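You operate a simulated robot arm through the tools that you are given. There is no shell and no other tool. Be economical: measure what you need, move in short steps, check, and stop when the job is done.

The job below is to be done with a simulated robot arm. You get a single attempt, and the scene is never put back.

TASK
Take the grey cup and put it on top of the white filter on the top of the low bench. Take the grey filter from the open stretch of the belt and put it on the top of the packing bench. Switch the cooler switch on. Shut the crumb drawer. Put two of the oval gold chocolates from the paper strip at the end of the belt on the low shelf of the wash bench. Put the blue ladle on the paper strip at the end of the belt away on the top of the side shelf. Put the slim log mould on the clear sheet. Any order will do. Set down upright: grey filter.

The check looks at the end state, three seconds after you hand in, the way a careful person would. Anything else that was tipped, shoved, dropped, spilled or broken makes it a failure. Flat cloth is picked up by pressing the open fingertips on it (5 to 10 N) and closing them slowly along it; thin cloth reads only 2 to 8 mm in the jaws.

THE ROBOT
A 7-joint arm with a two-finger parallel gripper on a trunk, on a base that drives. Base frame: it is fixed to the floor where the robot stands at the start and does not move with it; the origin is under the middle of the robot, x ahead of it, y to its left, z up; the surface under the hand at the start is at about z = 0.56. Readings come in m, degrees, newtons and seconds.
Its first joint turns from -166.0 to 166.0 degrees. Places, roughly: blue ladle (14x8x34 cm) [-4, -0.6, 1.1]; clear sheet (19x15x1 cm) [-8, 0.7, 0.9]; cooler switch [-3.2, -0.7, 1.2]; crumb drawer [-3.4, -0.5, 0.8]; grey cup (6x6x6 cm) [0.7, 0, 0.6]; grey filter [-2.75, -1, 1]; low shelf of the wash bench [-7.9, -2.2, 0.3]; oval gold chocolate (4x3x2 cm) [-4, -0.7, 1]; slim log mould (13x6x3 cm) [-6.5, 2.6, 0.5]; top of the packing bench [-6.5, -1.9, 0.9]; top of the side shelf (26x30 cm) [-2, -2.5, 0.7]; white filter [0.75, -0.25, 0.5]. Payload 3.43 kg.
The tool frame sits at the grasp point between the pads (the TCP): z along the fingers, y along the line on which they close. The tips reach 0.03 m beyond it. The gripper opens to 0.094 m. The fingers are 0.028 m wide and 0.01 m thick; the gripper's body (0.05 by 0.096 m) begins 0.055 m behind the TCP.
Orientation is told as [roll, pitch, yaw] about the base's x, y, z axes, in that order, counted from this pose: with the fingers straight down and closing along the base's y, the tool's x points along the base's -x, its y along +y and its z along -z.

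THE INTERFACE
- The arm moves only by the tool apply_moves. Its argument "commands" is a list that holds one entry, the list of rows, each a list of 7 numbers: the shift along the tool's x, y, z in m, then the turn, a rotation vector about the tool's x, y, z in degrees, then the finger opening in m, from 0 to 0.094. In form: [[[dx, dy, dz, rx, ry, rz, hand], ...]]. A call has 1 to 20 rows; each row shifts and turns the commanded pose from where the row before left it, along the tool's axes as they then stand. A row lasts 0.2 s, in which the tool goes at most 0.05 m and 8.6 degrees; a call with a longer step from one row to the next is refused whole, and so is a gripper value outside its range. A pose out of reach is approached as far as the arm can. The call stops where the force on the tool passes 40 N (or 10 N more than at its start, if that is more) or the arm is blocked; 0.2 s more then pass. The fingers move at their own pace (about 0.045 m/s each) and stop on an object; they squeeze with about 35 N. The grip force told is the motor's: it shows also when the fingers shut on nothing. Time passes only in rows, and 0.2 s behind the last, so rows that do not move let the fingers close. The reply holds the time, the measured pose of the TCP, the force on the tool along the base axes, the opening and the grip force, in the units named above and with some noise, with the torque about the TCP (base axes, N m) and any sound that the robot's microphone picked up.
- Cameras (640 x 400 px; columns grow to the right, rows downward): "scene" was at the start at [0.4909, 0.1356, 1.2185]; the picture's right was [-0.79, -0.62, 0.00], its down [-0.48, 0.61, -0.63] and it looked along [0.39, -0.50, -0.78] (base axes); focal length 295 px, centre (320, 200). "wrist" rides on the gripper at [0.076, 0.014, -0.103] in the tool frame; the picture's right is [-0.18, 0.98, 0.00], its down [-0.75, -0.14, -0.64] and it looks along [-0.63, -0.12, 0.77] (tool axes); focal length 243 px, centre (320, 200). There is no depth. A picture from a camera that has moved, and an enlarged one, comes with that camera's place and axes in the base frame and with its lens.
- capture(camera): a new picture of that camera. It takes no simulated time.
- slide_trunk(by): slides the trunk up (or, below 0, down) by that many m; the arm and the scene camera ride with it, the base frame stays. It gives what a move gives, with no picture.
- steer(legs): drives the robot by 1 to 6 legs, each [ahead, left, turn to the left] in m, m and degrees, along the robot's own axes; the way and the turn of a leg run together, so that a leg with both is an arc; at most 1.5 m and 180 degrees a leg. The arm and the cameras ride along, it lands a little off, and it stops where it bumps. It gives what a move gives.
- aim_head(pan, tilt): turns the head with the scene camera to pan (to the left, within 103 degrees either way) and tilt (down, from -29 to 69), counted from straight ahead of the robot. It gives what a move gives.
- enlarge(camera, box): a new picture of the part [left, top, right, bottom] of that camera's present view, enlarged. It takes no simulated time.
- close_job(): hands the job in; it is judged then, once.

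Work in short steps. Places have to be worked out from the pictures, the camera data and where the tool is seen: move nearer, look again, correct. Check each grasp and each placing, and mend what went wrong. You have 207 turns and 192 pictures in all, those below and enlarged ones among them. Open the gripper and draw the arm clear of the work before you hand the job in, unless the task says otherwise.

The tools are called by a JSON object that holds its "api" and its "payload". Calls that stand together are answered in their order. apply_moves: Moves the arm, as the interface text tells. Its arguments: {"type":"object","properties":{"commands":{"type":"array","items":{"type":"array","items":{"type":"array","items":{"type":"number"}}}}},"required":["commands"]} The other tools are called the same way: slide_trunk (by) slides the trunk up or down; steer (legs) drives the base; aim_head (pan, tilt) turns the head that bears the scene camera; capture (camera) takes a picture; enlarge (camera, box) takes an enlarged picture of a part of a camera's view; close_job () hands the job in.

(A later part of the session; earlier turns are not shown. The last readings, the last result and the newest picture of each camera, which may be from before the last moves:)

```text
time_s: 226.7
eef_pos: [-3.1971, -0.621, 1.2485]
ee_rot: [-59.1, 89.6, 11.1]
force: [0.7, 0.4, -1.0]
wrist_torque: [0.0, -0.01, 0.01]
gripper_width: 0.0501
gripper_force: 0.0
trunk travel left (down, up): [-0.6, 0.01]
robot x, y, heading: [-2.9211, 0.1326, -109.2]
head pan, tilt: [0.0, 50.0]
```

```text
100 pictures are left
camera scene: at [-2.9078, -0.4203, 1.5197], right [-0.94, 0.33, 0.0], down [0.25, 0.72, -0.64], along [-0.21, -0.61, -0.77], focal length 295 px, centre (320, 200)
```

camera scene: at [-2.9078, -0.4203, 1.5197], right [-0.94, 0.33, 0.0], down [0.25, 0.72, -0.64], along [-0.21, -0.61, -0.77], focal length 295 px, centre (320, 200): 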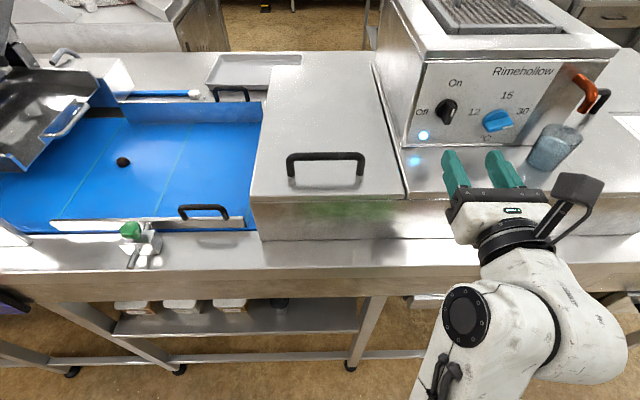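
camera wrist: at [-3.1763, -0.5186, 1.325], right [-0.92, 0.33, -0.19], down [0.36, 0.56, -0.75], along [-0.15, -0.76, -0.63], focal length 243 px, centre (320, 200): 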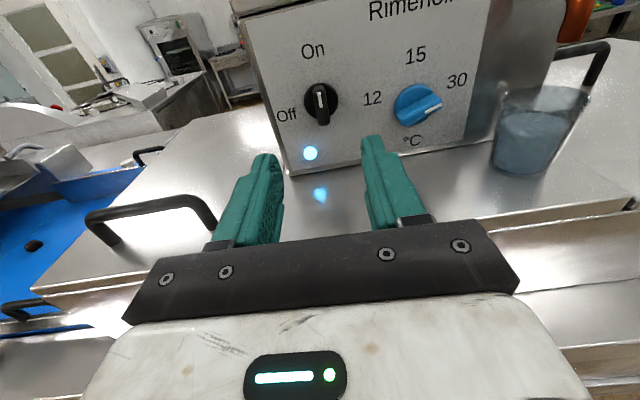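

The cooler is on (lamp lit). I back off 20 cm and strafe right to face the ladle.

{"api": "steer", "payload": {"legs": [[-0.2, 0, 0], [0, -0.76, 0]]}}

{"api": "capture", "payload": {"camera": "wrist"}}

{"api": "capture", "payload": {"camera": "scene"}}

```text
time_s: 232.0
eef_pos: [-3.8535, -0.1789, 1.2481]
ee_rot: [-68.8, 89.7, 1.5]
force: [0.3, -1.0, 0.2]
wrist_torque: [0.0, -0.01, -0.01]
gripper_width: 0.0499
gripper_force: 0.0
trunk travel left (down, up): [-0.6, 0.01]
robot x, y, heading: [-3.5788, 0.5735, -109.0]
head pan, tilt: [0.0, 50.0]
```

```text
99 pictures are left
camera wrist: at [-3.8336, -0.0776, 1.3252], right [-0.92, 0.33, -0.19], down [0.36, 0.56, -0.75], along [-0.14, -0.76, -0.63], focal length 243 px, centre (320, 200)
```

wrist: 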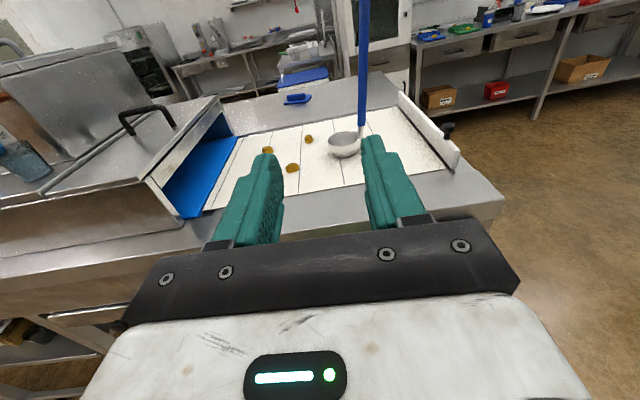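

```text
98 pictures are left
camera scene: at [-3.5649, 0.0209, 1.5197], right [-0.94, 0.33, 0.0], down [0.25, 0.72, -0.64], along [-0.21, -0.61, -0.77], focal length 295 px, centre (320, 200)
```

scene: 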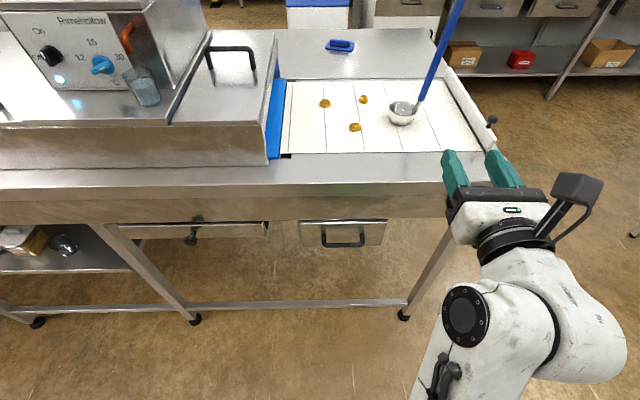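

Ladle handle triangulated at (-4.069, -0.586), upright, bowl at (-4.027, -0.598). I shift right 7 cm and drive 0.3 m nearer, hand clear above the belt.

{"api": "steer", "payload": {"legs": [[0, -0.07, 0], [0.3, 0, 0]]}}

{"api": "apply_moves", "payload": {"commands": [[[-0.03, 0, 0, 0, 0, 0, 0.06], [-0.03, 0, 0, 0, 0, 0, 0.06]]]}}

{"api": "capture", "payload": {"camera": "wrist"}}

{"api": "capture", "payload": {"camera": "scene"}}

```text
time_s: 234.6
eef_pos: [-4.0164, -0.4413, 1.2473]
ee_rot: [-69.0, 89.6, 1.3]
force: [-0.5, 0.0, -0.2]
wrist_torque: [-0.05, 0.01, 0.01]
gripper_width: 0.0499
gripper_force: 0.0
trunk travel left (down, up): [-0.6, 0.01]
robot x, y, heading: [-3.7413, 0.3153, -109.1]
head pan, tilt: [0.0, 50.0]
```

```text
time_s: 235.2
eef_pos: [-4.0177, -0.4408, 1.1877]
ee_rot: [-76.0, 89.6, -5.8]
force: [0.3, -0.1, 0.2]
wrist_torque: [0.01, 0.0, 0.02]
gripper_width: 0.0602
gripper_force: 0.1
trunk travel left (down, up): [-0.6, 0.01]
robot x, y, heading: [-3.742, 0.3124, -109.3]
head pan, tilt: [0.0, 50.0]
```

```text
97 pictures are left
camera wrist: at [-3.997, -0.3399, 1.2649], right [-0.92, 0.33, -0.19], down [0.36, 0.56, -0.75], along [-0.14, -0.76, -0.63], focal length 243 px, centre (320, 200)
```

wrist: 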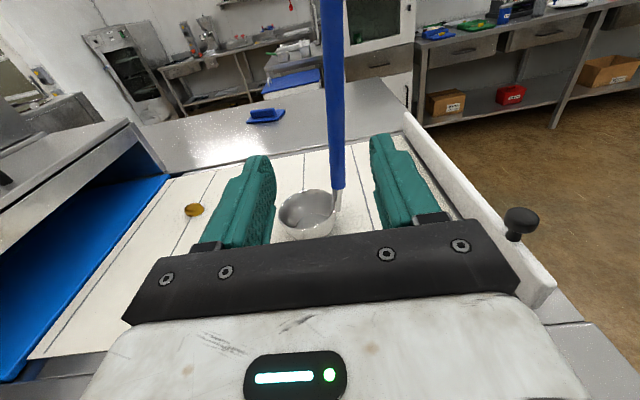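

```text
96 pictures are left
camera scene: at [-3.7283, -0.2406, 1.5197], right [-0.94, 0.33, 0.0], down [0.25, 0.72, -0.64], along [-0.21, -0.61, -0.77], focal length 295 px, centre (320, 200)
```

scene: 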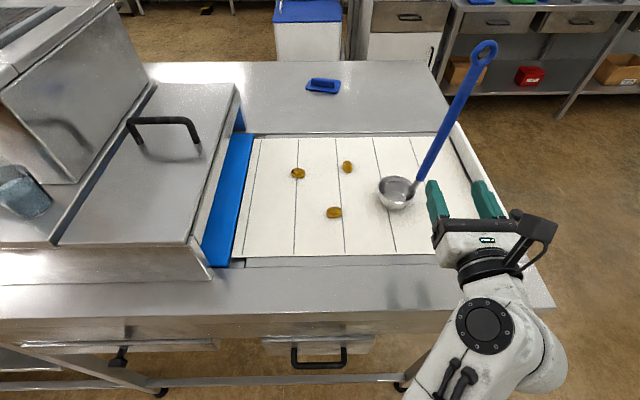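

The handle is exactly in line, 15.7 cm ahead. I advance and close on it.

{"api": "apply_moves", "payload": {"commands": [[[0, 0, 0.03, 0, 0, 0, 0.06], [0, 0, 0.03, 0, 0, 0, 0.06], [0, 0, 0.03, 0, 0, 0, 0.06], [0, 0, 0.03, 0, 0, 0, 0.06], [0, 0, 0.02, 0, 0, 0, 0.06], [0, 0, 0.015, 0, 0, 0, 0.06], [0, 0, 0, 0, 0, 0, 0.06]]]}}

{"api": "capture", "payload": {"camera": "wrist"}}

```text
time_s: 236.8
eef_pos: [-4.0706, -0.5869, 1.1884]
ee_rot: [-70.0, 89.6, 0.3]
force: [-0.4, 0.1, 0.2]
wrist_torque: [0.0, -0.03, -0.04]
gripper_width: 0.0602
gripper_force: 0.0
trunk travel left (down, up): [-0.6, 0.01]
robot x, y, heading: [-3.7438, 0.3137, -109.4]
head pan, tilt: [0.0, 50.0]
```

```text
95 pictures are left
camera wrist: at [-4.0492, -0.485, 1.2647], right [-0.92, 0.33, -0.19], down [0.36, 0.56, -0.75], along [-0.14, -0.76, -0.63], focal length 243 px, centre (320, 200)
```

wrist: 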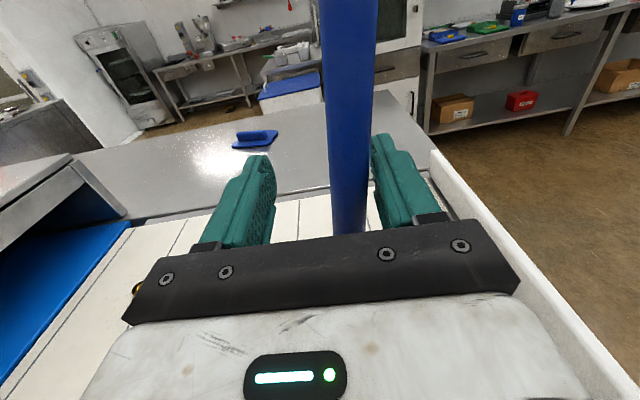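

The handle sits ~1 cm right of centre; I shift 9 mm right and close.

{"api": "apply_moves", "payload": {"commands": [[[0, 0.009, 0, 0, 0, 0, 0.06], [0, 0, 0, 0, 0, 0, 0.045], [0, 0, 0, 0, 0, 0, 0.03], [0, 0, 0, 0, 0, 0, 0.015], [0, 0, 0, 0, 0, 0, 0.005], [0, 0, 0, 0, 0, 0, 0.0], [0, 0, 0, 0, 0, 0, 0.0]]]}}

{"api": "capture", "payload": {"camera": "wrist"}}

{"api": "capture", "payload": {"camera": "scene"}}

```text
time_s: 238.4
eef_pos: [-4.0769, -0.5847, 1.1882]
ee_rot: [-80.0, 89.5, -9.8]
force: [3.6, -0.9, 5.3]
wrist_torque: [-0.26, -0.88, -0.04]
gripper_width: 0.0242
gripper_force: 35.9
trunk travel left (down, up): [-0.6, 0.01]
robot x, y, heading: [-3.7433, 0.3145, -109.0]
head pan, tilt: [0.0, 50.0]
```

```text
94 pictures are left
camera wrist: at [-4.0569, -0.4821, 1.265], right [-0.92, 0.33, -0.19], down [0.36, 0.56, -0.75], along [-0.14, -0.76, -0.63], focal length 243 px, centre (320, 200)
```

wrist: 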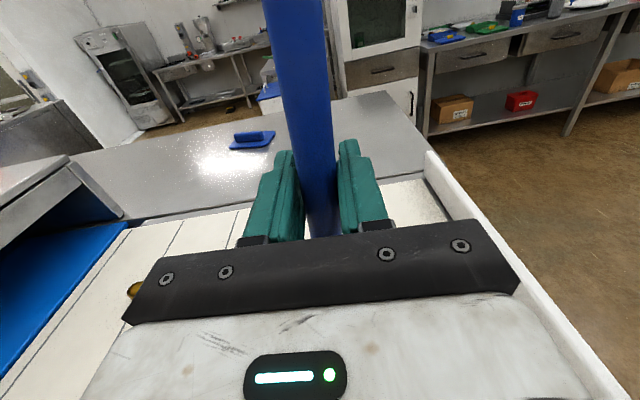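

```text
93 pictures are left
camera scene: at [-3.728, -0.2406, 1.5198], right [-0.94, 0.33, 0.0], down [0.25, 0.72, -0.64], along [-0.21, -0.61, -0.77], focal length 295 px, centre (320, 200)
```

scene: 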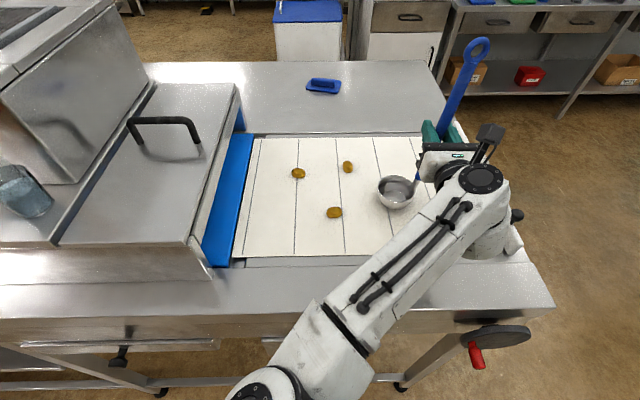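

Gripped (2.4 cm). I lift it gently 8 cm.

{"api": "apply_moves", "payload": {"commands": [[[0.005, 0, 0, 0, 0, 0, 0.0], [0.01, 0, 0, 0, 0, 0, 0.0], [0.015, 0, 0, 0, 0, 0, 0.0], [0.02, 0, 0, 0, 0, 0, 0.0], [0.02, 0, 0, 0, 0, 0, 0.0], [0.01, 0, 0, 0, 0, 0, 0.0]]]}}

{"api": "capture", "payload": {"camera": "scene"}}

```text
time_s: 239.8
eef_pos: [-4.0774, -0.5847, 1.2674]
ee_rot: [-69.0, 89.6, 1.3]
force: [0.2, 0.0, -1.0]
wrist_torque: [-0.01, 0.07, -0.01]
gripper_width: 0.0236
gripper_force: 34.9
trunk travel left (down, up): [-0.6, 0.01]
robot x, y, heading: [-3.7457, 0.3128, -109.0]
head pan, tilt: [0.0, 50.0]
```

```text
92 pictures are left
camera scene: at [-3.7283, -0.2407, 1.5196], right [-0.94, 0.33, 0.0], down [0.25, 0.72, -0.64], along [-0.21, -0.61, -0.77], focal length 295 px, centre (320, 200)
```

scene: 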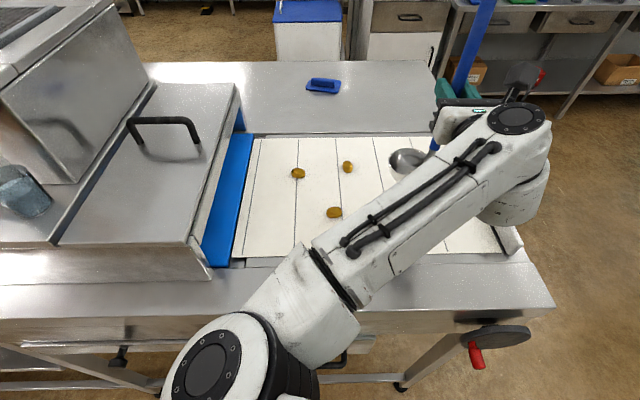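

Ladle lifted. I back away from the line and retract the hand towards the body.

{"api": "steer", "payload": {"legs": [[-0.3, 0, 0]]}}

{"api": "apply_moves", "payload": {"commands": [[[-0.02, 0, -0.025, 0, 0, 0, 0.0], [-0.02, 0, -0.03, 0, 0, 0, 0.0], [-0.02, 0, -0.03, 0, 0, 0, 0.0], [-0.02, 0, -0.03, 0, 0, 0, 0.0], [-0.02, 0, -0.03, 0, 0, 0, 0.0], [-0.02, 0, -0.03, 0, 0, 0, 0.0], [-0.02, 0, -0.03, 0, 0, 0, 0.0], [-0.02, 0, -0.03, 0, 0, 0, 0.0], [-0.02, 0, -0.03, 0, 0, 0, 0.0]]]}}

{"api": "capture", "payload": {"camera": "wrist"}}

```text
time_s: 241.9
eef_pos: [-3.9802, -0.2997, 1.2675]
ee_rot: [-67.5, 89.7, 2.6]
force: [-0.2, 0.5, -1.6]
wrist_torque: [0.01, 0.02, -0.01]
gripper_width: 0.0233
gripper_force: 34.8
trunk travel left (down, up): [-0.6, 0.01]
robot x, y, heading: [-3.6464, 0.5971, -109.5]
head pan, tilt: [0.0, 50.0]
```

```text
time_s: 243.9
eef_pos: [-3.887, -0.0504, 1.0883]
ee_rot: [-67.8, 89.6, 2.3]
force: [-0.4, 0.2, -1.5]
wrist_torque: [0.02, 0.06, 0.02]
gripper_width: 0.0232
gripper_force: 35.4
trunk travel left (down, up): [-0.6, 0.01]
robot x, y, heading: [-3.6465, 0.5965, -109.1]
head pan, tilt: [0.0, 50.0]
```

```text
91 pictures are left
camera wrist: at [-3.8673, 0.0511, 1.1646], right [-0.92, 0.33, -0.19], down [0.36, 0.56, -0.75], along [-0.14, -0.76, -0.63], focal length 243 px, centre (320, 200)
```

wrist: 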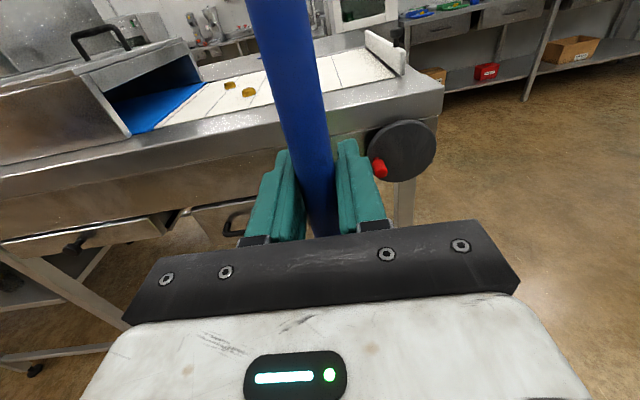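

I drive to the gap past the line's end, facing -y, and look left behind the line.

{"api": "steer", "payload": {"legs": [[0, 0, 19], [0, -1.28, 0], [1.3, 0, 0]]}}

{"api": "aim_head", "payload": {"pan": 55, "tilt": 25}}

{"api": "capture", "payload": {"camera": "scene"}}

```text
time_s: 257.5
eef_pos: [-4.926, -1.3985, 1.0885]
ee_rot: [-68.1, 89.7, 21.5]
force: [0.6, 0.7, -1.6]
wrist_torque: [-0.01, 0.03, 0.0]
gripper_width: 0.0233
gripper_force: 34.7
trunk travel left (down, up): [-0.6, 0.01]
robot x, y, heading: [-4.9151, -0.7055, -89.8]
head pan, tilt: [0.0, 50.0]
```

```text
time_s: 258.7
eef_pos: [-4.9264, -1.3982, 1.0879]
ee_rot: [-67.2, 89.6, 22.4]
force: [0.3, -0.3, -2.0]
wrist_torque: [-0.05, 0.03, -0.01]
gripper_width: 0.0234
gripper_force: 35.3
trunk travel left (down, up): [-0.6, 0.01]
robot x, y, heading: [-4.9125, -0.7096, -89.7]
head pan, tilt: [55.0, 25.0]
```

```text
90 pictures are left
camera scene: at [-4.6387, -1.1988, 1.5572], right [-0.57, -0.82, 0.0], down [-0.35, 0.24, -0.91], along [0.74, -0.52, -0.42], focal length 295 px, centre (320, 200)
```

scene: 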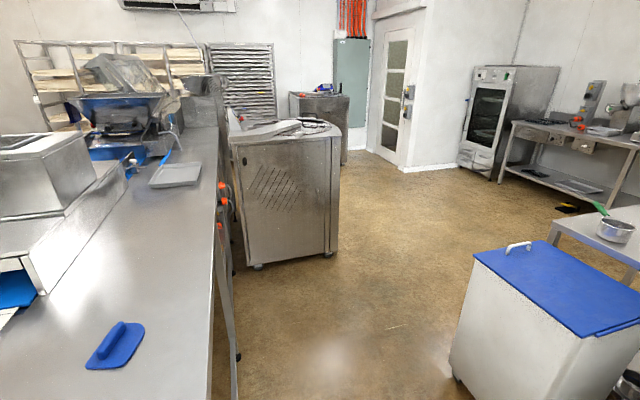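

The side shelf must be behind the steel cabinet (east side); the east end has a wider passage. I go back along the front of the line to its east end.

{"api": "steer", "payload": {"legs": [[-1.3, 0, 0], [0, 1.25, 0], [0.3, 0.3, 0], [0, 1.4, 0], [0.3, 1.1, 0]]}}

{"api": "aim_head", "payload": {"pan": 0, "tilt": 20}}

{"api": "capture", "payload": {"camera": "scene"}}

```text
time_s: 285.2
eef_pos: [-0.8833, -0.6766, 1.088]
ee_rot: [-67.3, 89.6, 22.9]
force: [0.0, 0.4, -1.4]
wrist_torque: [-0.01, 0.05, 0.02]
gripper_width: 0.0234
gripper_force: 34.9
trunk travel left (down, up): [-0.6, 0.01]
robot x, y, heading: [-0.881, 0.0176, -89.1]
head pan, tilt: [55.0, 25.0]
```

```text
time_s: 286.5
eef_pos: [-0.8831, -0.677, 1.088]
ee_rot: [-66.4, 89.7, 23.8]
force: [0.5, -0.5, -0.7]
wrist_torque: [-0.01, 0.04, -0.01]
gripper_width: 0.0233
gripper_force: 35.0
trunk travel left (down, up): [-0.6, 0.01]
robot x, y, heading: [-0.8758, 0.016, -89.2]
head pan, tilt: [0.0, 20.0]
```

```text
89 pictures are left
camera scene: at [-0.6728, -0.5157, 1.5653], right [-1.0, -0.02, 0.0], down [-0.01, 0.34, -0.94], along [0.01, -0.94, -0.34], focal length 295 px, centre (320, 200)
```

scene: 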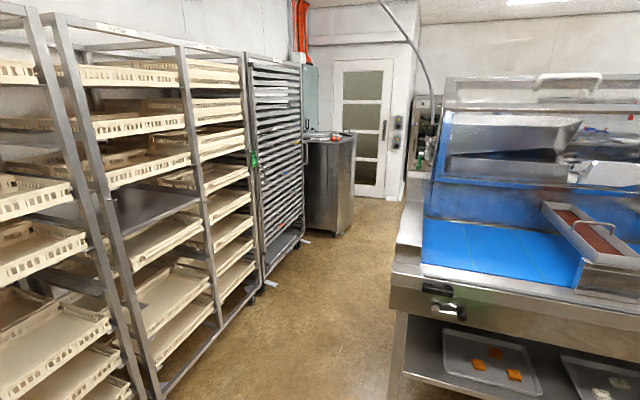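

The corridor is ~1.1 m wide. I drive down its middle.

{"api": "steer", "payload": {"legs": [[0, 0.46, 0], [1.25, 0, 0], [0, 0, -15], [1.0, 0, 0]]}}

{"api": "aim_head", "payload": {"pan": -70, "tilt": 30}}

{"api": "capture", "payload": {"camera": "scene"}}

```text
time_s: 300.8
eef_pos: [-0.8646, -2.8634, 1.088]
ee_rot: [-66.7, 89.6, 7.6]
force: [0.5, 0.0, -1.8]
wrist_torque: [-0.01, 0.03, -0.01]
gripper_width: 0.0232
gripper_force: 35.1
trunk travel left (down, up): [-0.6, 0.01]
robot x, y, heading: [-0.6653, -2.1952, -105.1]
head pan, tilt: [0.0, 20.0]
```

```text
time_s: 302.2
eef_pos: [-0.8655, -2.8638, 1.0883]
ee_rot: [-66.1, 89.6, 8.2]
force: [-1.0, 0.2, -1.5]
wrist_torque: [-0.04, 0.05, -0.02]
gripper_width: 0.0232
gripper_force: 34.7
trunk travel left (down, up): [-0.6, 0.01]
robot x, y, heading: [-0.6691, -2.1977, -104.9]
head pan, tilt: [-70.0, 30.0]
```

```text
88 pictures are left
camera scene: at [-0.6839, -2.6841, 1.5493], right [-0.09, 1.0, 0.0], down [0.5, 0.04, -0.87], along [-0.86, -0.07, -0.5], focal length 295 px, centre (320, 200)
```

scene: 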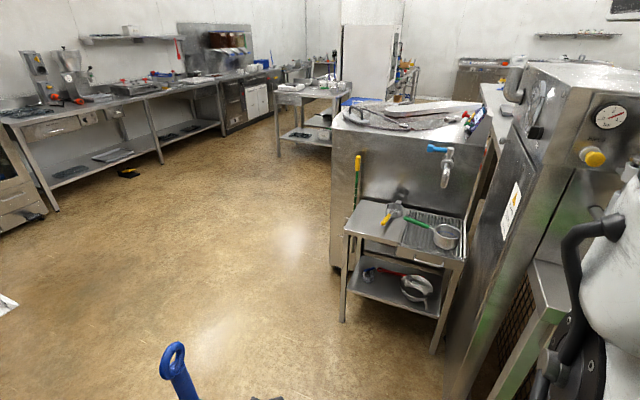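

The small side shelf is beside the cabinet. Zooming on its top.

{"api": "enlarge", "payload": {"camera": "scene", "box": [320, 140, 500, 280]}}

```text
2.86 times, centred on (410, 210) of scene
camera zoom: at [-0.6839, -2.6841, 1.5493], right [-0.09, 1.0, 0.0], down [0.5, 0.04, -0.87], along [-0.86, -0.07, -0.5], focal length 843 px, centre (63, 171)
```

zoom: 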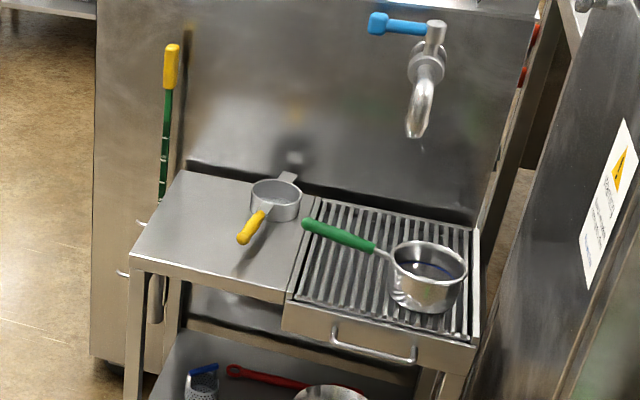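

I found the solid 26×30 cm top, free along its left strip. I'll approach it head-on (heading ≈161°): turn, drive out, and turn again.

{"api": "steer", "payload": {"legs": [[0, 0, -35], [0.58, 0.16, 0], [0, 0, -58]]}}

{"api": "aim_head", "payload": {"pan": -5, "tilt": 45}}

{"api": "capture", "payload": {"camera": "scene"}}

{"api": "capture", "payload": {"camera": "wrist"}}

```text
time_s: 309.9
eef_pos: [-1.6627, -2.4672, 1.0875]
ee_rot: [-66.3, 89.7, -84.7]
force: [0.3, -0.1, -2.0]
wrist_torque: [0.05, -0.03, -0.01]
gripper_width: 0.023
gripper_force: 35.2
trunk travel left (down, up): [-0.6, 0.01]
robot x, y, heading: [-1.0089, -2.6947, 162.5]
head pan, tilt: [-70.0, 30.0]
```

```text
time_s: 311.2
eef_pos: [-1.6618, -2.4658, 1.0876]
ee_rot: [-65.8, 89.6, -84.1]
force: [0.4, -0.1, -1.9]
wrist_torque: [0.05, 0.02, 0.0]
gripper_width: 0.0234
gripper_force: 35.7
trunk travel left (down, up): [-0.6, 0.01]
robot x, y, heading: [-1.0072, -2.6903, 162.2]
head pan, tilt: [-5.0, 45.0]
```

```text
86 pictures are left
camera scene: at [-1.5608, -2.7128, 1.5266], right [0.39, 0.92, 0.0], down [0.65, -0.27, -0.71], along [-0.65, 0.27, -0.71], focal length 295 px, centre (320, 200)
```

scene: 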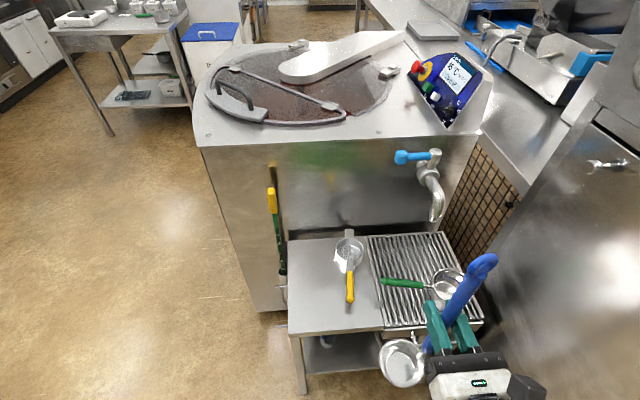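

```text
85 pictures are left
camera wrist: at [-1.5604, -2.485, 1.1646], right [0.31, 0.93, -0.19], down [0.57, -0.34, -0.75], along [-0.76, 0.12, -0.63], focal length 243 px, centre (320, 200)
```

wrist: 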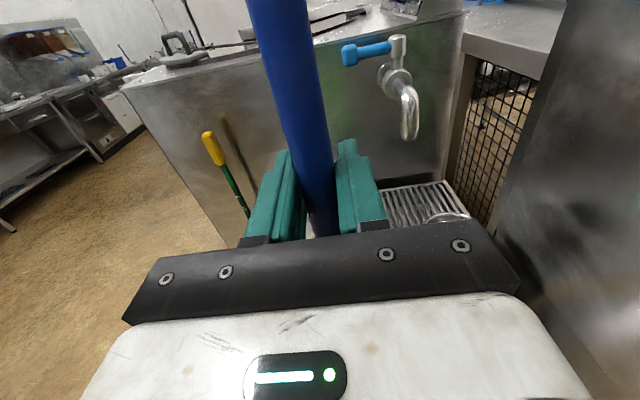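

Target for the handle: (-1.970, -2.523), bowl over the free left strip. I move the base left 0.15 m and ahead 0.2 m, then extend the arm 7.5 cm.

{"api": "steer", "payload": {"legs": [[0, 0.15, 0], [0.2, 0, 0]]}}

{"api": "apply_moves", "payload": {"commands": [[[0, 0, 0.025, 0, 0, 0, 0.0], [0, 0, 0.025, 0, 0, 0, 0.0], [0, 0, 0.025, 0, 0, 0, 0.0]]]}}

{"api": "capture", "payload": {"camera": "scene"}}

```text
time_s: 313.8
eef_pos: [-1.9003, -2.5481, 1.0877]
ee_rot: [-66.1, 89.6, -84.3]
force: [0.1, 0.9, -0.8]
wrist_torque: [0.02, 0.01, -0.01]
gripper_width: 0.0233
gripper_force: 35.2
trunk travel left (down, up): [-0.6, 0.01]
robot x, y, heading: [-1.2465, -2.7756, 162.4]
head pan, tilt: [-5.0, 45.0]
```

```text
time_s: 314.6
eef_pos: [-1.9709, -2.5252, 1.0868]
ee_rot: [-60.9, 89.6, -79.2]
force: [0.1, 0.7, -1.5]
wrist_torque: [0.06, 0.02, 0.0]
gripper_width: 0.0233
gripper_force: 35.0
trunk travel left (down, up): [-0.6, 0.01]
robot x, y, heading: [-1.2436, -2.7729, 162.5]
head pan, tilt: [-5.0, 45.0]
```

```text
84 pictures are left
camera scene: at [-1.7994, -2.7939, 1.5266], right [0.38, 0.92, 0.0], down [0.65, -0.27, -0.71], along [-0.65, 0.27, -0.71], focal length 295 px, centre (320, 200)
```

scene: 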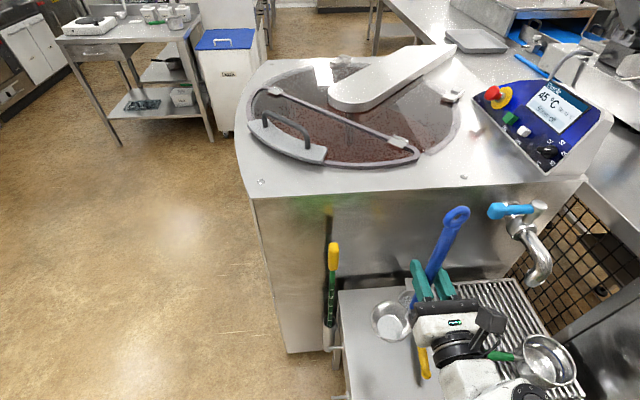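

Positioned. I lower the trunk 14 cm and check.

{"api": "slide_trunk", "payload": {"by": -0.14}}

{"api": "capture", "payload": {"camera": "scene"}}

{"api": "capture", "payload": {"camera": "wrist"}}

```text
time_s: 316.3
eef_pos: [-1.9707, -2.526, 0.9476]
ee_rot: [-65.9, 89.7, -84.3]
force: [-1.0, 0.5, -0.9]
wrist_torque: [0.04, -0.03, 0.01]
gripper_width: 0.0234
gripper_force: 34.8
trunk travel left (down, up): [-0.46, 0.15]
robot x, y, heading: [-1.2473, -2.7752, 162.6]
head pan, tilt: [-5.0, 45.0]
```

```text
83 pictures are left
camera scene: at [-1.7994, -2.7939, 1.3867], right [0.38, 0.92, 0.0], down [0.65, -0.27, -0.71], along [-0.65, 0.27, -0.71], focal length 295 px, centre (320, 200)
```

scene: 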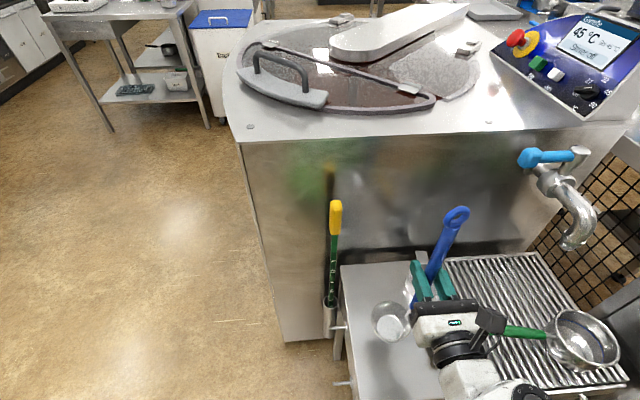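

```text
82 pictures are left
camera wrist: at [-1.87, -2.5429, 1.0243], right [0.31, 0.93, -0.19], down [0.57, -0.34, -0.75], along [-0.76, 0.12, -0.63], focal length 243 px, centre (320, 200)
```

wrist: 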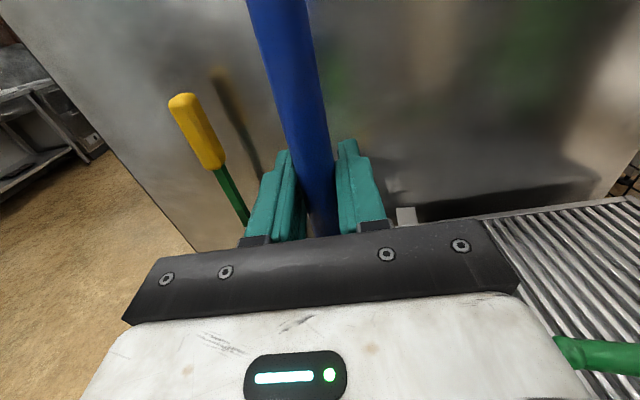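

I tilt the head down to check the forearm's clearance over the pot.

{"api": "aim_head", "payload": {"pan": -5, "tilt": 68}}

{"api": "capture", "payload": {"camera": "scene"}}

```text
time_s: 317.1
eef_pos: [-1.9713, -2.5255, 0.9477]
ee_rot: [-64.9, 89.6, -83.2]
force: [0.9, -0.1, -1.0]
wrist_torque: [0.0, -0.02, 0.03]
gripper_width: 0.0232
gripper_force: 35.0
trunk travel left (down, up): [-0.46, 0.15]
robot x, y, heading: [-1.243, -2.7708, 162.8]
head pan, tilt: [-5.0, 68.0]
```

```text
81 pictures are left
camera scene: at [-1.7769, -2.8032, 1.3585], right [0.38, 0.92, 0.0], down [0.86, -0.36, -0.38], along [-0.35, 0.14, -0.93], focal length 295 px, centre (320, 200)
```

scene: 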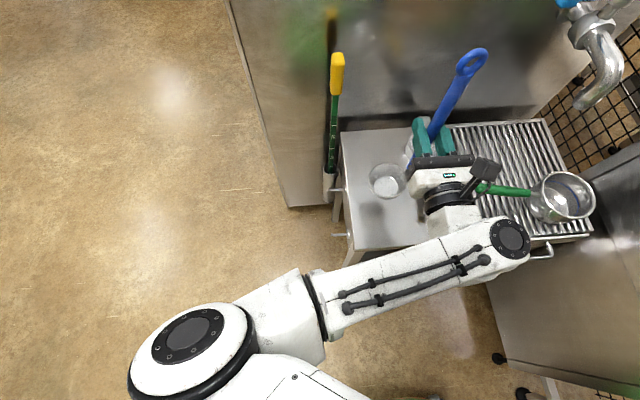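

Clearances fine. I creep down with the arm, watching force.

{"api": "apply_moves", "payload": {"commands": [[[-0.015, 0, 0, 0, 0, 0, 0.0], [-0.015, 0, 0, 0, 0, 0, 0.0], [-0.01, 0, 0, 0, 0, 0, 0.0], [0, 0, 0, 0, 0, 0, 0.0]]]}}

{"api": "enlarge", "payload": {"camera": "scene", "box": [320, 100, 500, 260]}}

```text
time_s: 318.1
eef_pos: [-1.9714, -2.5256, 0.9085]
ee_rot: [-65.1, 89.6, -83.2]
force: [0.1, 0.0, -1.6]
wrist_torque: [0.02, 0.02, 0.02]
gripper_width: 0.0231
gripper_force: 34.7
trunk travel left (down, up): [-0.46, 0.15]
robot x, y, heading: [-1.2458, -2.7743, 162.6]
head pan, tilt: [-5.0, 68.0]
```

```text
2.50 times, centred on (410, 180) of scene
camera zoom: at [-1.7769, -2.8032, 1.3585], right [0.38, 0.92, 0.0], down [0.86, -0.36, -0.37], along [-0.35, 0.14, -0.93], focal length 738 px, centre (95, 250)
```

zoom: 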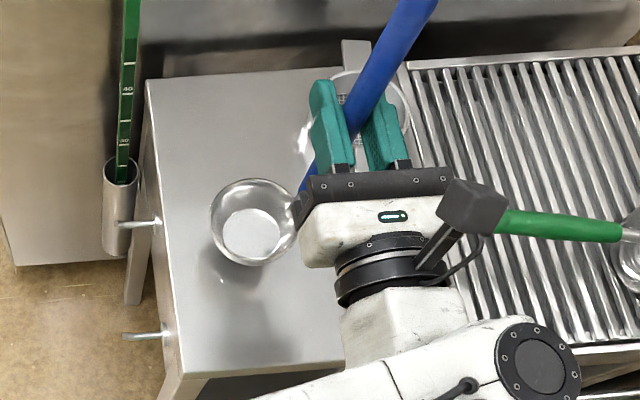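

Good. Continue down in small steps.

{"api": "apply_moves", "payload": {"commands": [[[-0.005, 0, 0, 0, 0, 0, 0.0], [-0.005, 0, 0, 0, 0, 0, 0.0], [-0.005, 0, 0, 0, 0, 0, 0.0], [0, 0, 0, 0, 0, 0, 0.0]]]}}

{"api": "apply_moves", "payload": {"commands": [[[-0.003, 0, 0, 0, 0, 0, 0.0], [-0.003, 0, 0, 0, 0, 0, 0.0], [0, 0, 0, 0, 0, 0, 0.0]]]}}

{"api": "apply_moves", "payload": {"commands": [[[-0.003, 0, 0, 0, 0, 0, 0.0], [-0.003, 0, 0, 0, 0, 0, 0.0], [0, 0, 0, 0, 0, 0, 0.0]]]}}

```text
time_s: 319.1
eef_pos: [-1.9707, -2.5253, 0.8925]
ee_rot: [-66.0, 89.5, -84.3]
force: [0.0, 0.3, -1.1]
wrist_torque: [0.04, -0.01, -0.02]
gripper_width: 0.0232
gripper_force: 34.6
trunk travel left (down, up): [-0.46, 0.15]
robot x, y, heading: [-1.2487, -2.7736, 162.3]
head pan, tilt: [-5.0, 68.0]
```

```text
time_s: 319.9
eef_pos: [-1.9715, -2.5259, 0.8863]
ee_rot: [-64.7, 89.6, -82.9]
force: [-0.2, 0.7, -1.3]
wrist_torque: [0.03, -0.03, -0.01]
gripper_width: 0.0233
gripper_force: 34.7
trunk travel left (down, up): [-0.46, 0.15]
robot x, y, heading: [-1.2478, -2.7728, 162.4]
head pan, tilt: [-5.0, 68.0]
```

```text
time_s: 320.7
eef_pos: [-1.9716, -2.5256, 0.8799]
ee_rot: [-64.2, 89.7, -82.4]
force: [0.4, 0.3, -1.8]
wrist_torque: [0.02, -0.01, 0.02]
gripper_width: 0.0233
gripper_force: 34.9
trunk travel left (down, up): [-0.46, 0.15]
robot x, y, heading: [-1.2485, -2.7756, 162.4]
head pan, tilt: [-5.0, 68.0]
```

{"api": "apply_moves", "payload": {"commands": [[[-0.003, 0, 0, 0, 0, 0, 0.0], [-0.003, 0, 0, 0, 0, 0, 0.0], [0, 0, 0, 0, 0, 0, 0.0]]]}}

{"api": "apply_moves", "payload": {"commands": [[[-0.002, 0, 0, 0, 0, 0, 0.0], [-0.002, 0, 0, 0, 0, 0, 0.0], [0, 0, 0, 0, 0, 0, 0.0]]]}}

{"api": "enlarge", "payload": {"camera": "scene", "box": [320, 100, 500, 260]}}

```text
time_s: 321.5
eef_pos: [-1.972, -2.5236, 0.8771]
ee_rot: [-120.1, 89.5, -138.6]
force: [-0.4, 7.5, 24.1]
wrist_torque: [-0.36, 0.03, 0.02]
gripper_width: 0.0232
gripper_force: 34.8
trunk travel left (down, up): [-0.46, 0.15]
robot x, y, heading: [-1.2442, -2.7738, 162.1]
head pan, tilt: [-5.0, 68.0]
```

```text
time_s: 322.3
eef_pos: [-1.9719, -2.5253, 0.8717]
ee_rot: [-101.1, 89.4, -119.4]
force: [0.6, 7.3, 26.7]
wrist_torque: [-0.71, 0.13, 0.01]
gripper_width: 0.0238
gripper_force: 34.9
trunk travel left (down, up): [-0.46, 0.15]
robot x, y, heading: [-1.2445, -2.776, 162.3]
head pan, tilt: [-5.0, 68.0]
```

```text
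2.50 times, centred on (410, 180) of scene
camera zoom: at [-1.776, -2.8032, 1.3589], right [0.38, 0.92, 0.0], down [0.86, -0.36, -0.38], along [-0.35, 0.14, -0.93], focal length 738 px, centre (95, 250)
```

zoom: 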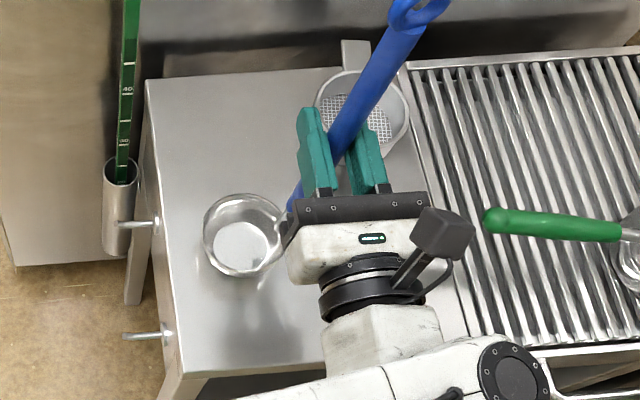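

Contact. I relieve the press and open just a little so the fingers still cage the handle, and check whether it stands.

{"api": "apply_moves", "payload": {"commands": [[[0.003, 0, 0, 0, 0, 0, 0.0], [0, 0, 0, 0, 0, 0, 0.026], [0, 0, 0, 0, 0, 0, 0.03], [0, 0, 0, 0, 0, 0, 0.034], [0, 0, 0, 0, 0, 0, 0.034], [0, 0, 0, 0, 0, 0, 0.034], [0, 0, 0, 0, 0, 0, 0.034]]]}}

{"api": "capture", "payload": {"camera": "wrist"}}

{"api": "enlarge", "payload": {"camera": "scene", "box": [320, 30, 500, 260]}}

```text
time_s: 323.9
eef_pos: [-1.9715, -2.5252, 0.8733]
ee_rot: [-65.8, 89.6, -84.1]
force: [0.5, 0.7, -0.5]
wrist_torque: [-0.01, -0.02, 0.0]
gripper_width: 0.0342
gripper_force: 0.0
trunk travel left (down, up): [-0.46, 0.15]
robot x, y, heading: [-1.2443, -2.771, 162.3]
head pan, tilt: [-5.0, 68.0]
```

```text
78 pictures are left
camera wrist: at [-1.8699, -2.5432, 0.9502], right [0.31, 0.93, -0.19], down [0.57, -0.34, -0.75], along [-0.76, 0.12, -0.63], focal length 243 px, centre (320, 200)
```

wrist: 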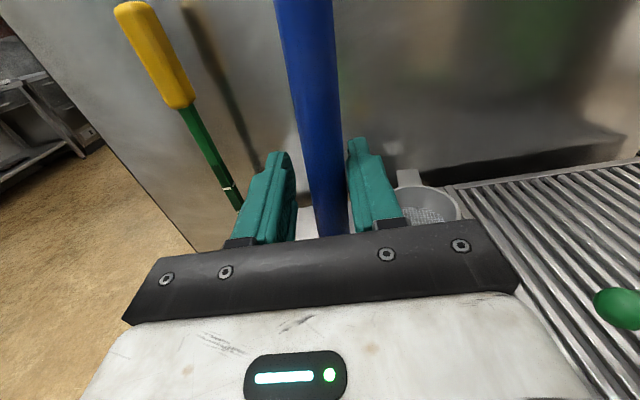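

```text
1.74 times, centred on (410, 145) of scene
camera zoom: at [-1.7768, -2.8032, 1.3585], right [0.38, 0.92, 0.0], down [0.86, -0.36, -0.37], along [-0.35, 0.14, -0.93], focal length 513 px, centre (164, 296)
```

zoom: 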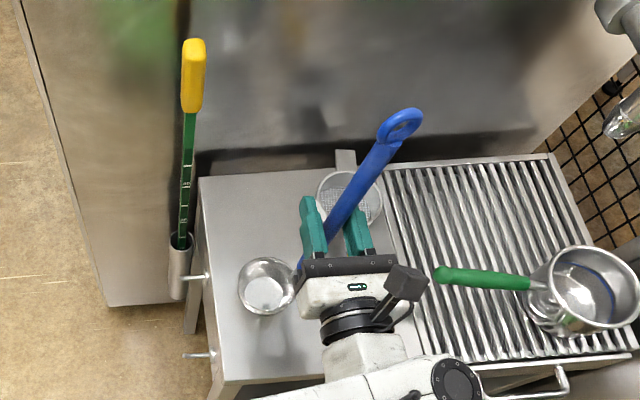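

It stands free between the fingers. I open further and wait to see if it stays.

{"api": "apply_moves", "payload": {"commands": [[[0, 0, 0, 0, 0, 0, 0.045], [0, 0, 0, 0, 0, 0, 0.06], [0, 0, 0, 0, 0, 0, 0.075], [0, 0, 0, 0, 0, 0, 0.075], [0, 0, 0, 0, 0, 0, 0.075], [0, 0, 0, 0, 0, 0, 0.075]]]}}

{"api": "capture", "payload": {"camera": "wrist"}}

```text
time_s: 325.3
eef_pos: [-1.9709, -2.5262, 0.8733]
ee_rot: [-65.6, 89.6, -83.9]
force: [-0.9, -0.7, 0.1]
wrist_torque: [0.01, -0.02, -0.01]
gripper_width: 0.0752
gripper_force: 0.1
trunk travel left (down, up): [-0.46, 0.15]
robot x, y, heading: [-1.2457, -2.7747, 162.4]
head pan, tilt: [-5.0, 68.0]
```

```text
76 pictures are left
camera wrist: at [-1.8699, -2.5432, 0.9502], right [0.31, 0.93, -0.19], down [0.57, -0.34, -0.75], along [-0.76, 0.12, -0.63], focal length 243 px, centre (320, 200)
```

wrist: 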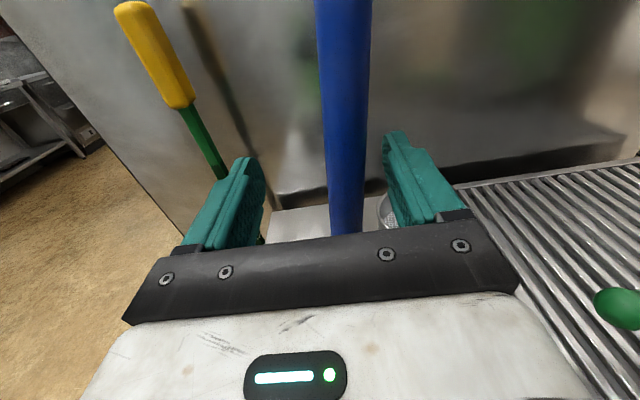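

It shifted to the same attitude it had on the belt. I wait, verify, then withdraw slowly.

{"api": "apply_moves", "payload": {"commands": [[[0, 0, 0, 0, 0, 0, 0.09], [0, 0, 0, 0, 0, 0, 0.09], [0, 0, 0, 0, 0, 0, 0.09], [0, 0, 0, 0, 0, 0, 0.09]]]}}

{"api": "capture", "payload": {"camera": "wrist"}}

```text
time_s: 326.3
eef_pos: [-1.9722, -2.5252, 0.873]
ee_rot: [-65.6, 89.5, -83.8]
force: [0.7, -0.6, 0.2]
wrist_torque: [0.01, 0.0, 0.0]
gripper_width: 0.09
gripper_force: 0.0
trunk travel left (down, up): [-0.46, 0.15]
robot x, y, heading: [-1.2416, -2.7765, 162.5]
head pan, tilt: [-5.0, 68.0]
```

```text
75 pictures are left
camera wrist: at [-1.8699, -2.5432, 0.9502], right [0.31, 0.93, -0.19], down [0.57, -0.34, -0.75], along [-0.76, 0.12, -0.63], focal length 243 px, centre (320, 200)
```

wrist: 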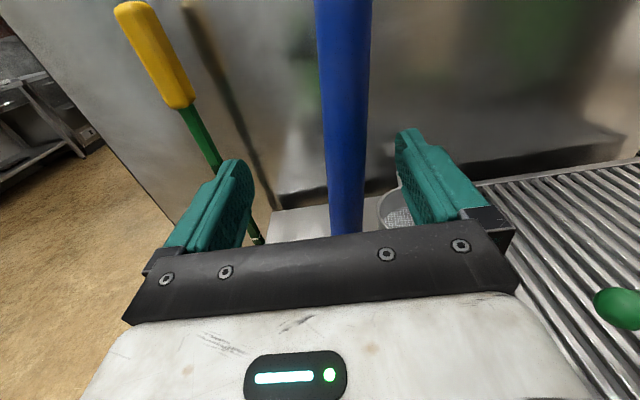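

Stable. I withdraw straight back with the base (0.25 m) and view it.

{"api": "apply_moves", "payload": {"commands": [[[0, 0, -0.02, 0, 0, 0, 0.09], [0, 0, -0.03, 0, 0, 0, 0.09], [0, 0, -0.03, 0, 0, 0, 0.09], [0, 0, -0.03, 0, 0, 0, 0.09]]]}}

{"api": "steer", "payload": {"legs": [[-0.25, 0, 0]]}}

{"api": "aim_head", "payload": {"pan": -5, "tilt": 45}}

{"api": "capture", "payload": {"camera": "scene"}}

```text
time_s: 327.3
eef_pos: [-1.9156, -2.5437, 0.8742]
ee_rot: [-66.3, 89.6, -84.6]
force: [0.6, 0.4, 0.5]
wrist_torque: [-0.01, -0.02, 0.01]
gripper_width: 0.0902
gripper_force: 0.1
out of reach, approached as far as the arm can: row 3, 4
trunk travel left (down, up): [-0.46, 0.15]
robot x, y, heading: [-1.2449, -2.7719, 162.4]
head pan, tilt: [-5.0, 68.0]
```

```text
time_s: 329.1
eef_pos: [-1.6768, -2.6211, 0.8731]
ee_rot: [-65.6, 89.7, -84.0]
force: [0.0, 0.5, 0.5]
wrist_torque: [-0.02, 0.02, 0.0]
gripper_width: 0.0897
gripper_force: 0.0
trunk travel left (down, up): [-0.46, 0.15]
robot x, y, heading: [-1.0071, -2.8512, 162.4]
head pan, tilt: [-5.0, 68.0]
```

```text
time_s: 330.0
eef_pos: [-1.6761, -2.621, 0.874]
ee_rot: [-66.0, 89.6, -84.2]
force: [0.2, -0.6, 0.8]
wrist_torque: [0.02, 0.0, 0.02]
gripper_width: 0.0901
gripper_force: 0.0
trunk travel left (down, up): [-0.46, 0.15]
robot x, y, heading: [-1.0097, -2.8486, 162.3]
head pan, tilt: [-5.0, 45.0]
```

```text
74 pictures are left
camera scene: at [-1.5604, -2.8703, 1.3866], right [0.38, 0.92, 0.0], down [0.65, -0.27, -0.71], along [-0.65, 0.27, -0.71], focal length 295 px, centre (320, 200)
```

scene: 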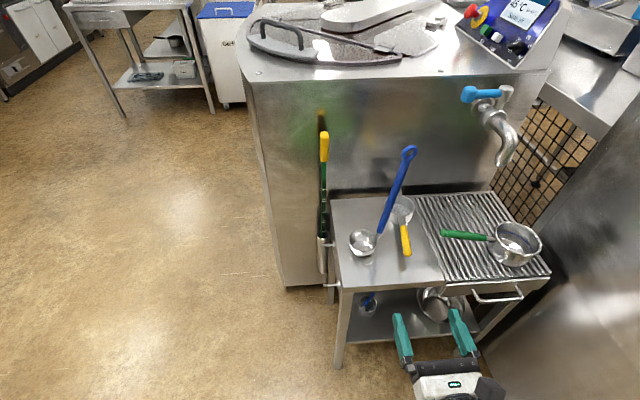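

The ladle stands well on the side shelf. Now I roll the hand back and point the tool down again for the chocolates.

{"api": "apply_moves", "payload": {"commands": [[[0, 0, 0, 0, 0, -8.55, 0.06], [0, 0, 0, 0, 0, -8.55, 0.06], [0, 0, 0, 0, 0, -8.55, 0.06], [0, 0, 0, 0, 0, -8.55, 0.06], [0, 0, 0, 0, 0, -8.55, 0.06], [0, 0, 0, 0, 0, -8.55, 0.06], [0, 0, 0, 0, 0, -8.55, 0.06], [0, 0, 0, 0, 0, -8.55, 0.06], [0, 0, 0, 0, 0, -8.55, 0.06], [0, 0, 0, 0, 0, -8.55, 0.06], [0, 0, 0, 0, 0, -8.55, 0.06], [0, 0, 0, 0, 0, -8.55, 0.06], [0, 0, 0, 0, 0, -8.55, 0.06], [0, 0, 0, 0, 0, -8.55, 0.06], [0, 0, 0, 0, 0, -8.55, 0.06], [0, 0, 0, 0, 0, -8.55, 0.06], [0, 0, 0, 0, 0, -8.55, 0.06], [0, 0, 0, 0, 0, -8.55, 0.06], [0, 0, 0, 0, 0, -8.55, 0.06], [0, 0, 0, 0, 0, -8.55, 0.06]]]}}

{"api": "apply_moves", "payload": {"commands": [[[0, 0, 0, 0, 0, -8.5, 0.06], [0, 0, 0, 0, 8.2, 0, 0.06], [0, 0, 0, 0, 8.2, 0, 0.06], [0, 0, 0, 0, 8.2, 0, 0.06], [0, 0, 0, 0, 8.2, 0, 0.06], [0, 0, 0, 0, 8.2, 0, 0.06], [0, 0, 0, 0, 8.2, 0, 0.06], [0, 0, 0, 0, 8.2, 0, 0.06], [0, 0, 0, 0, 8.2, 0, 0.06], [0, 0, 0, 0, 8.2, 0, 0.06], [0, 0, 0, 0, 8.2, 0, 0.06], [0, 0, 0, 0, 8, 0, 0.06]]]}}

{"api": "slide_trunk", "payload": {"by": 0.14}}

```text
time_s: 334.2
eef_pos: [-1.6756, -2.6208, 0.8749]
ee_rot: [88.8, -80.8, 72.8]
force: [0.1, 0.5, -0.5]
wrist_torque: [0.01, 0.0, -0.01]
gripper_width: 0.0601
gripper_force: 0.0
trunk travel left (down, up): [-0.46, 0.15]
robot x, y, heading: [-1.0059, -2.8532, 162.5]
head pan, tilt: [-5.0, 45.0]
```

```text
time_s: 336.8
eef_pos: [-1.6764, -2.6217, 0.8753]
ee_rot: [0.9, 0.3, 161.7]
force: [0.0, -0.2, -0.1]
wrist_torque: [0.0, -0.03, -0.04]
gripper_width: 0.0596
gripper_force: 0.1
trunk travel left (down, up): [-0.46, 0.15]
robot x, y, heading: [-1.0081, -2.847, 162.3]
head pan, tilt: [-5.0, 45.0]
```

```text
time_s: 338.5
eef_pos: [-1.6769, -2.621, 1.0146]
ee_rot: [0.9, 0.3, 161.8]
force: [-0.5, 0.5, -0.2]
wrist_torque: [-0.04, 0.01, -0.01]
gripper_width: 0.06
gripper_force: 0.0
trunk travel left (down, up): [-0.6, 0.01]
robot x, y, heading: [-1.0076, -2.8514, 162.1]
head pan, tilt: [-5.0, 45.0]
```

I drive back by the same corridor to the front of the line.

{"api": "steer", "payload": {"legs": [[0, 0, 58], [-0.68, -0.28, 0], [0, 0, 35], [-1.0, 0, 0], [0, 0, 15], [-1.25, 0, 0]]}}

{"api": "steer", "payload": {"legs": [[0, -1.45, 0], [-0.3, -1.3, 0], [0, -0.45, 0], [0, 0, -19], [0.12, 0, 0]]}}

{"api": "aim_head", "payload": {"pan": 0, "tilt": 50}}

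{"api": "capture", "payload": {"camera": "scene"}}

```text
time_s: 358.3
eef_pos: [-0.4216, -0.6906, 1.0143]
ee_rot: [0.9, 0.2, -91.0]
force: [0.3, 0.3, 0.3]
wrist_torque: [0.02, 0.0, 0.01]
gripper_width: 0.06
gripper_force: 0.0
trunk travel left (down, up): [-0.6, 0.01]
robot x, y, heading: [-0.3993, 0.0187, -90.4]
head pan, tilt: [-5.0, 45.0]
```

```text
time_s: 375.8
eef_pos: [-3.8771, -0.3601, 1.0135]
ee_rot: [1.1, 2.3, -109.9]
force: [2.5, 3.5, 0.1]
wrist_torque: [-0.03, -0.02, 0.22]
gripper_width: 0.0603
gripper_force: 0.7
trunk travel left (down, up): [-0.6, 0.01]
robot x, y, heading: [-3.6307, 0.2982, -109.5]
head pan, tilt: [-5.0, 45.0]
stopped in leg 5: the force on the tool passed its limit at 114 N (the readings are from after the stop); the commanded pose is now the measured one
```

```text
time_s: 376.4
eef_pos: [-3.8764, -0.3595, 1.0132]
ee_rot: [0.9, 2.1, -110.0]
force: [2.9, 7.3, -2.0]
wrist_torque: [0.01, 0.09, 0.39]
gripper_width: 0.0604
gripper_force: 0.6
trunk travel left (down, up): [-0.6, 0.01]
robot x, y, heading: [-3.6356, 0.2899, -109.2]
head pan, tilt: [0.0, 50.0]
```

```text
73 pictures are left
camera scene: at [-3.6152, -0.2599, 1.5198], right [-0.94, 0.33, 0.0], down [0.25, 0.72, -0.64], along [-0.21, -0.61, -0.77], focal length 295 px, centre (320, 200)
```

scene: 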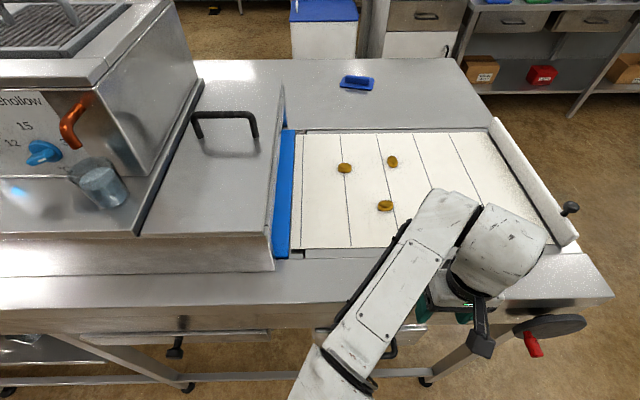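

The fingertips bumped the fascia (hand was below the table edge). Nothing moved; I back off, raise the hand, and check the arm.

{"api": "steer", "payload": {"legs": [[-0.15, 0, 0]]}}

{"api": "apply_moves", "payload": {"commands": [[[0, 0, -0.04, 0, 0, 0, 0.06], [0, 0, -0.04, 0, 0, 0, 0.06], [0, 0, -0.04, 0, 0, 0, 0.06], [0, 0, -0.04, 0, 0, 0, 0.06]]]}}

{"api": "capture", "payload": {"camera": "scene"}}

```text
time_s: 377.8
eef_pos: [-3.8282, -0.2171, 1.0128]
ee_rot: [1.0, 2.1, -109.8]
force: [0.2, -0.3, -1.0]
wrist_torque: [-0.01, -0.01, 0.03]
gripper_width: 0.0599
gripper_force: 0.1
trunk travel left (down, up): [-0.6, 0.01]
robot x, y, heading: [-3.578, 0.4366, -109.1]
head pan, tilt: [0.0, 50.0]
```

```text
time_s: 378.8
eef_pos: [-3.833, -0.2221, 1.1714]
ee_rot: [1.0, 2.2, -109.8]
force: [-0.3, -0.6, -0.4]
wrist_torque: [-0.02, -0.01, -0.02]
gripper_width: 0.0596
gripper_force: 0.2
trunk travel left (down, up): [-0.6, 0.01]
robot x, y, heading: [-3.5815, 0.4367, -109.4]
head pan, tilt: [0.0, 50.0]
```

```text
72 pictures are left
camera scene: at [-3.566, -0.1184, 1.5196], right [-0.94, 0.33, 0.0], down [0.25, 0.72, -0.64], along [-0.21, -0.61, -0.77], focal length 295 px, centre (320, 200)
```

scene: 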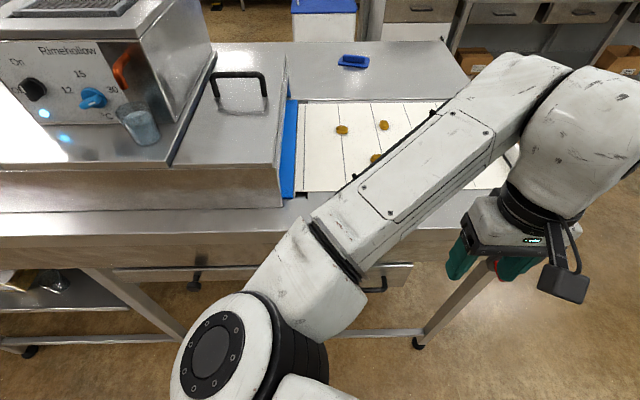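

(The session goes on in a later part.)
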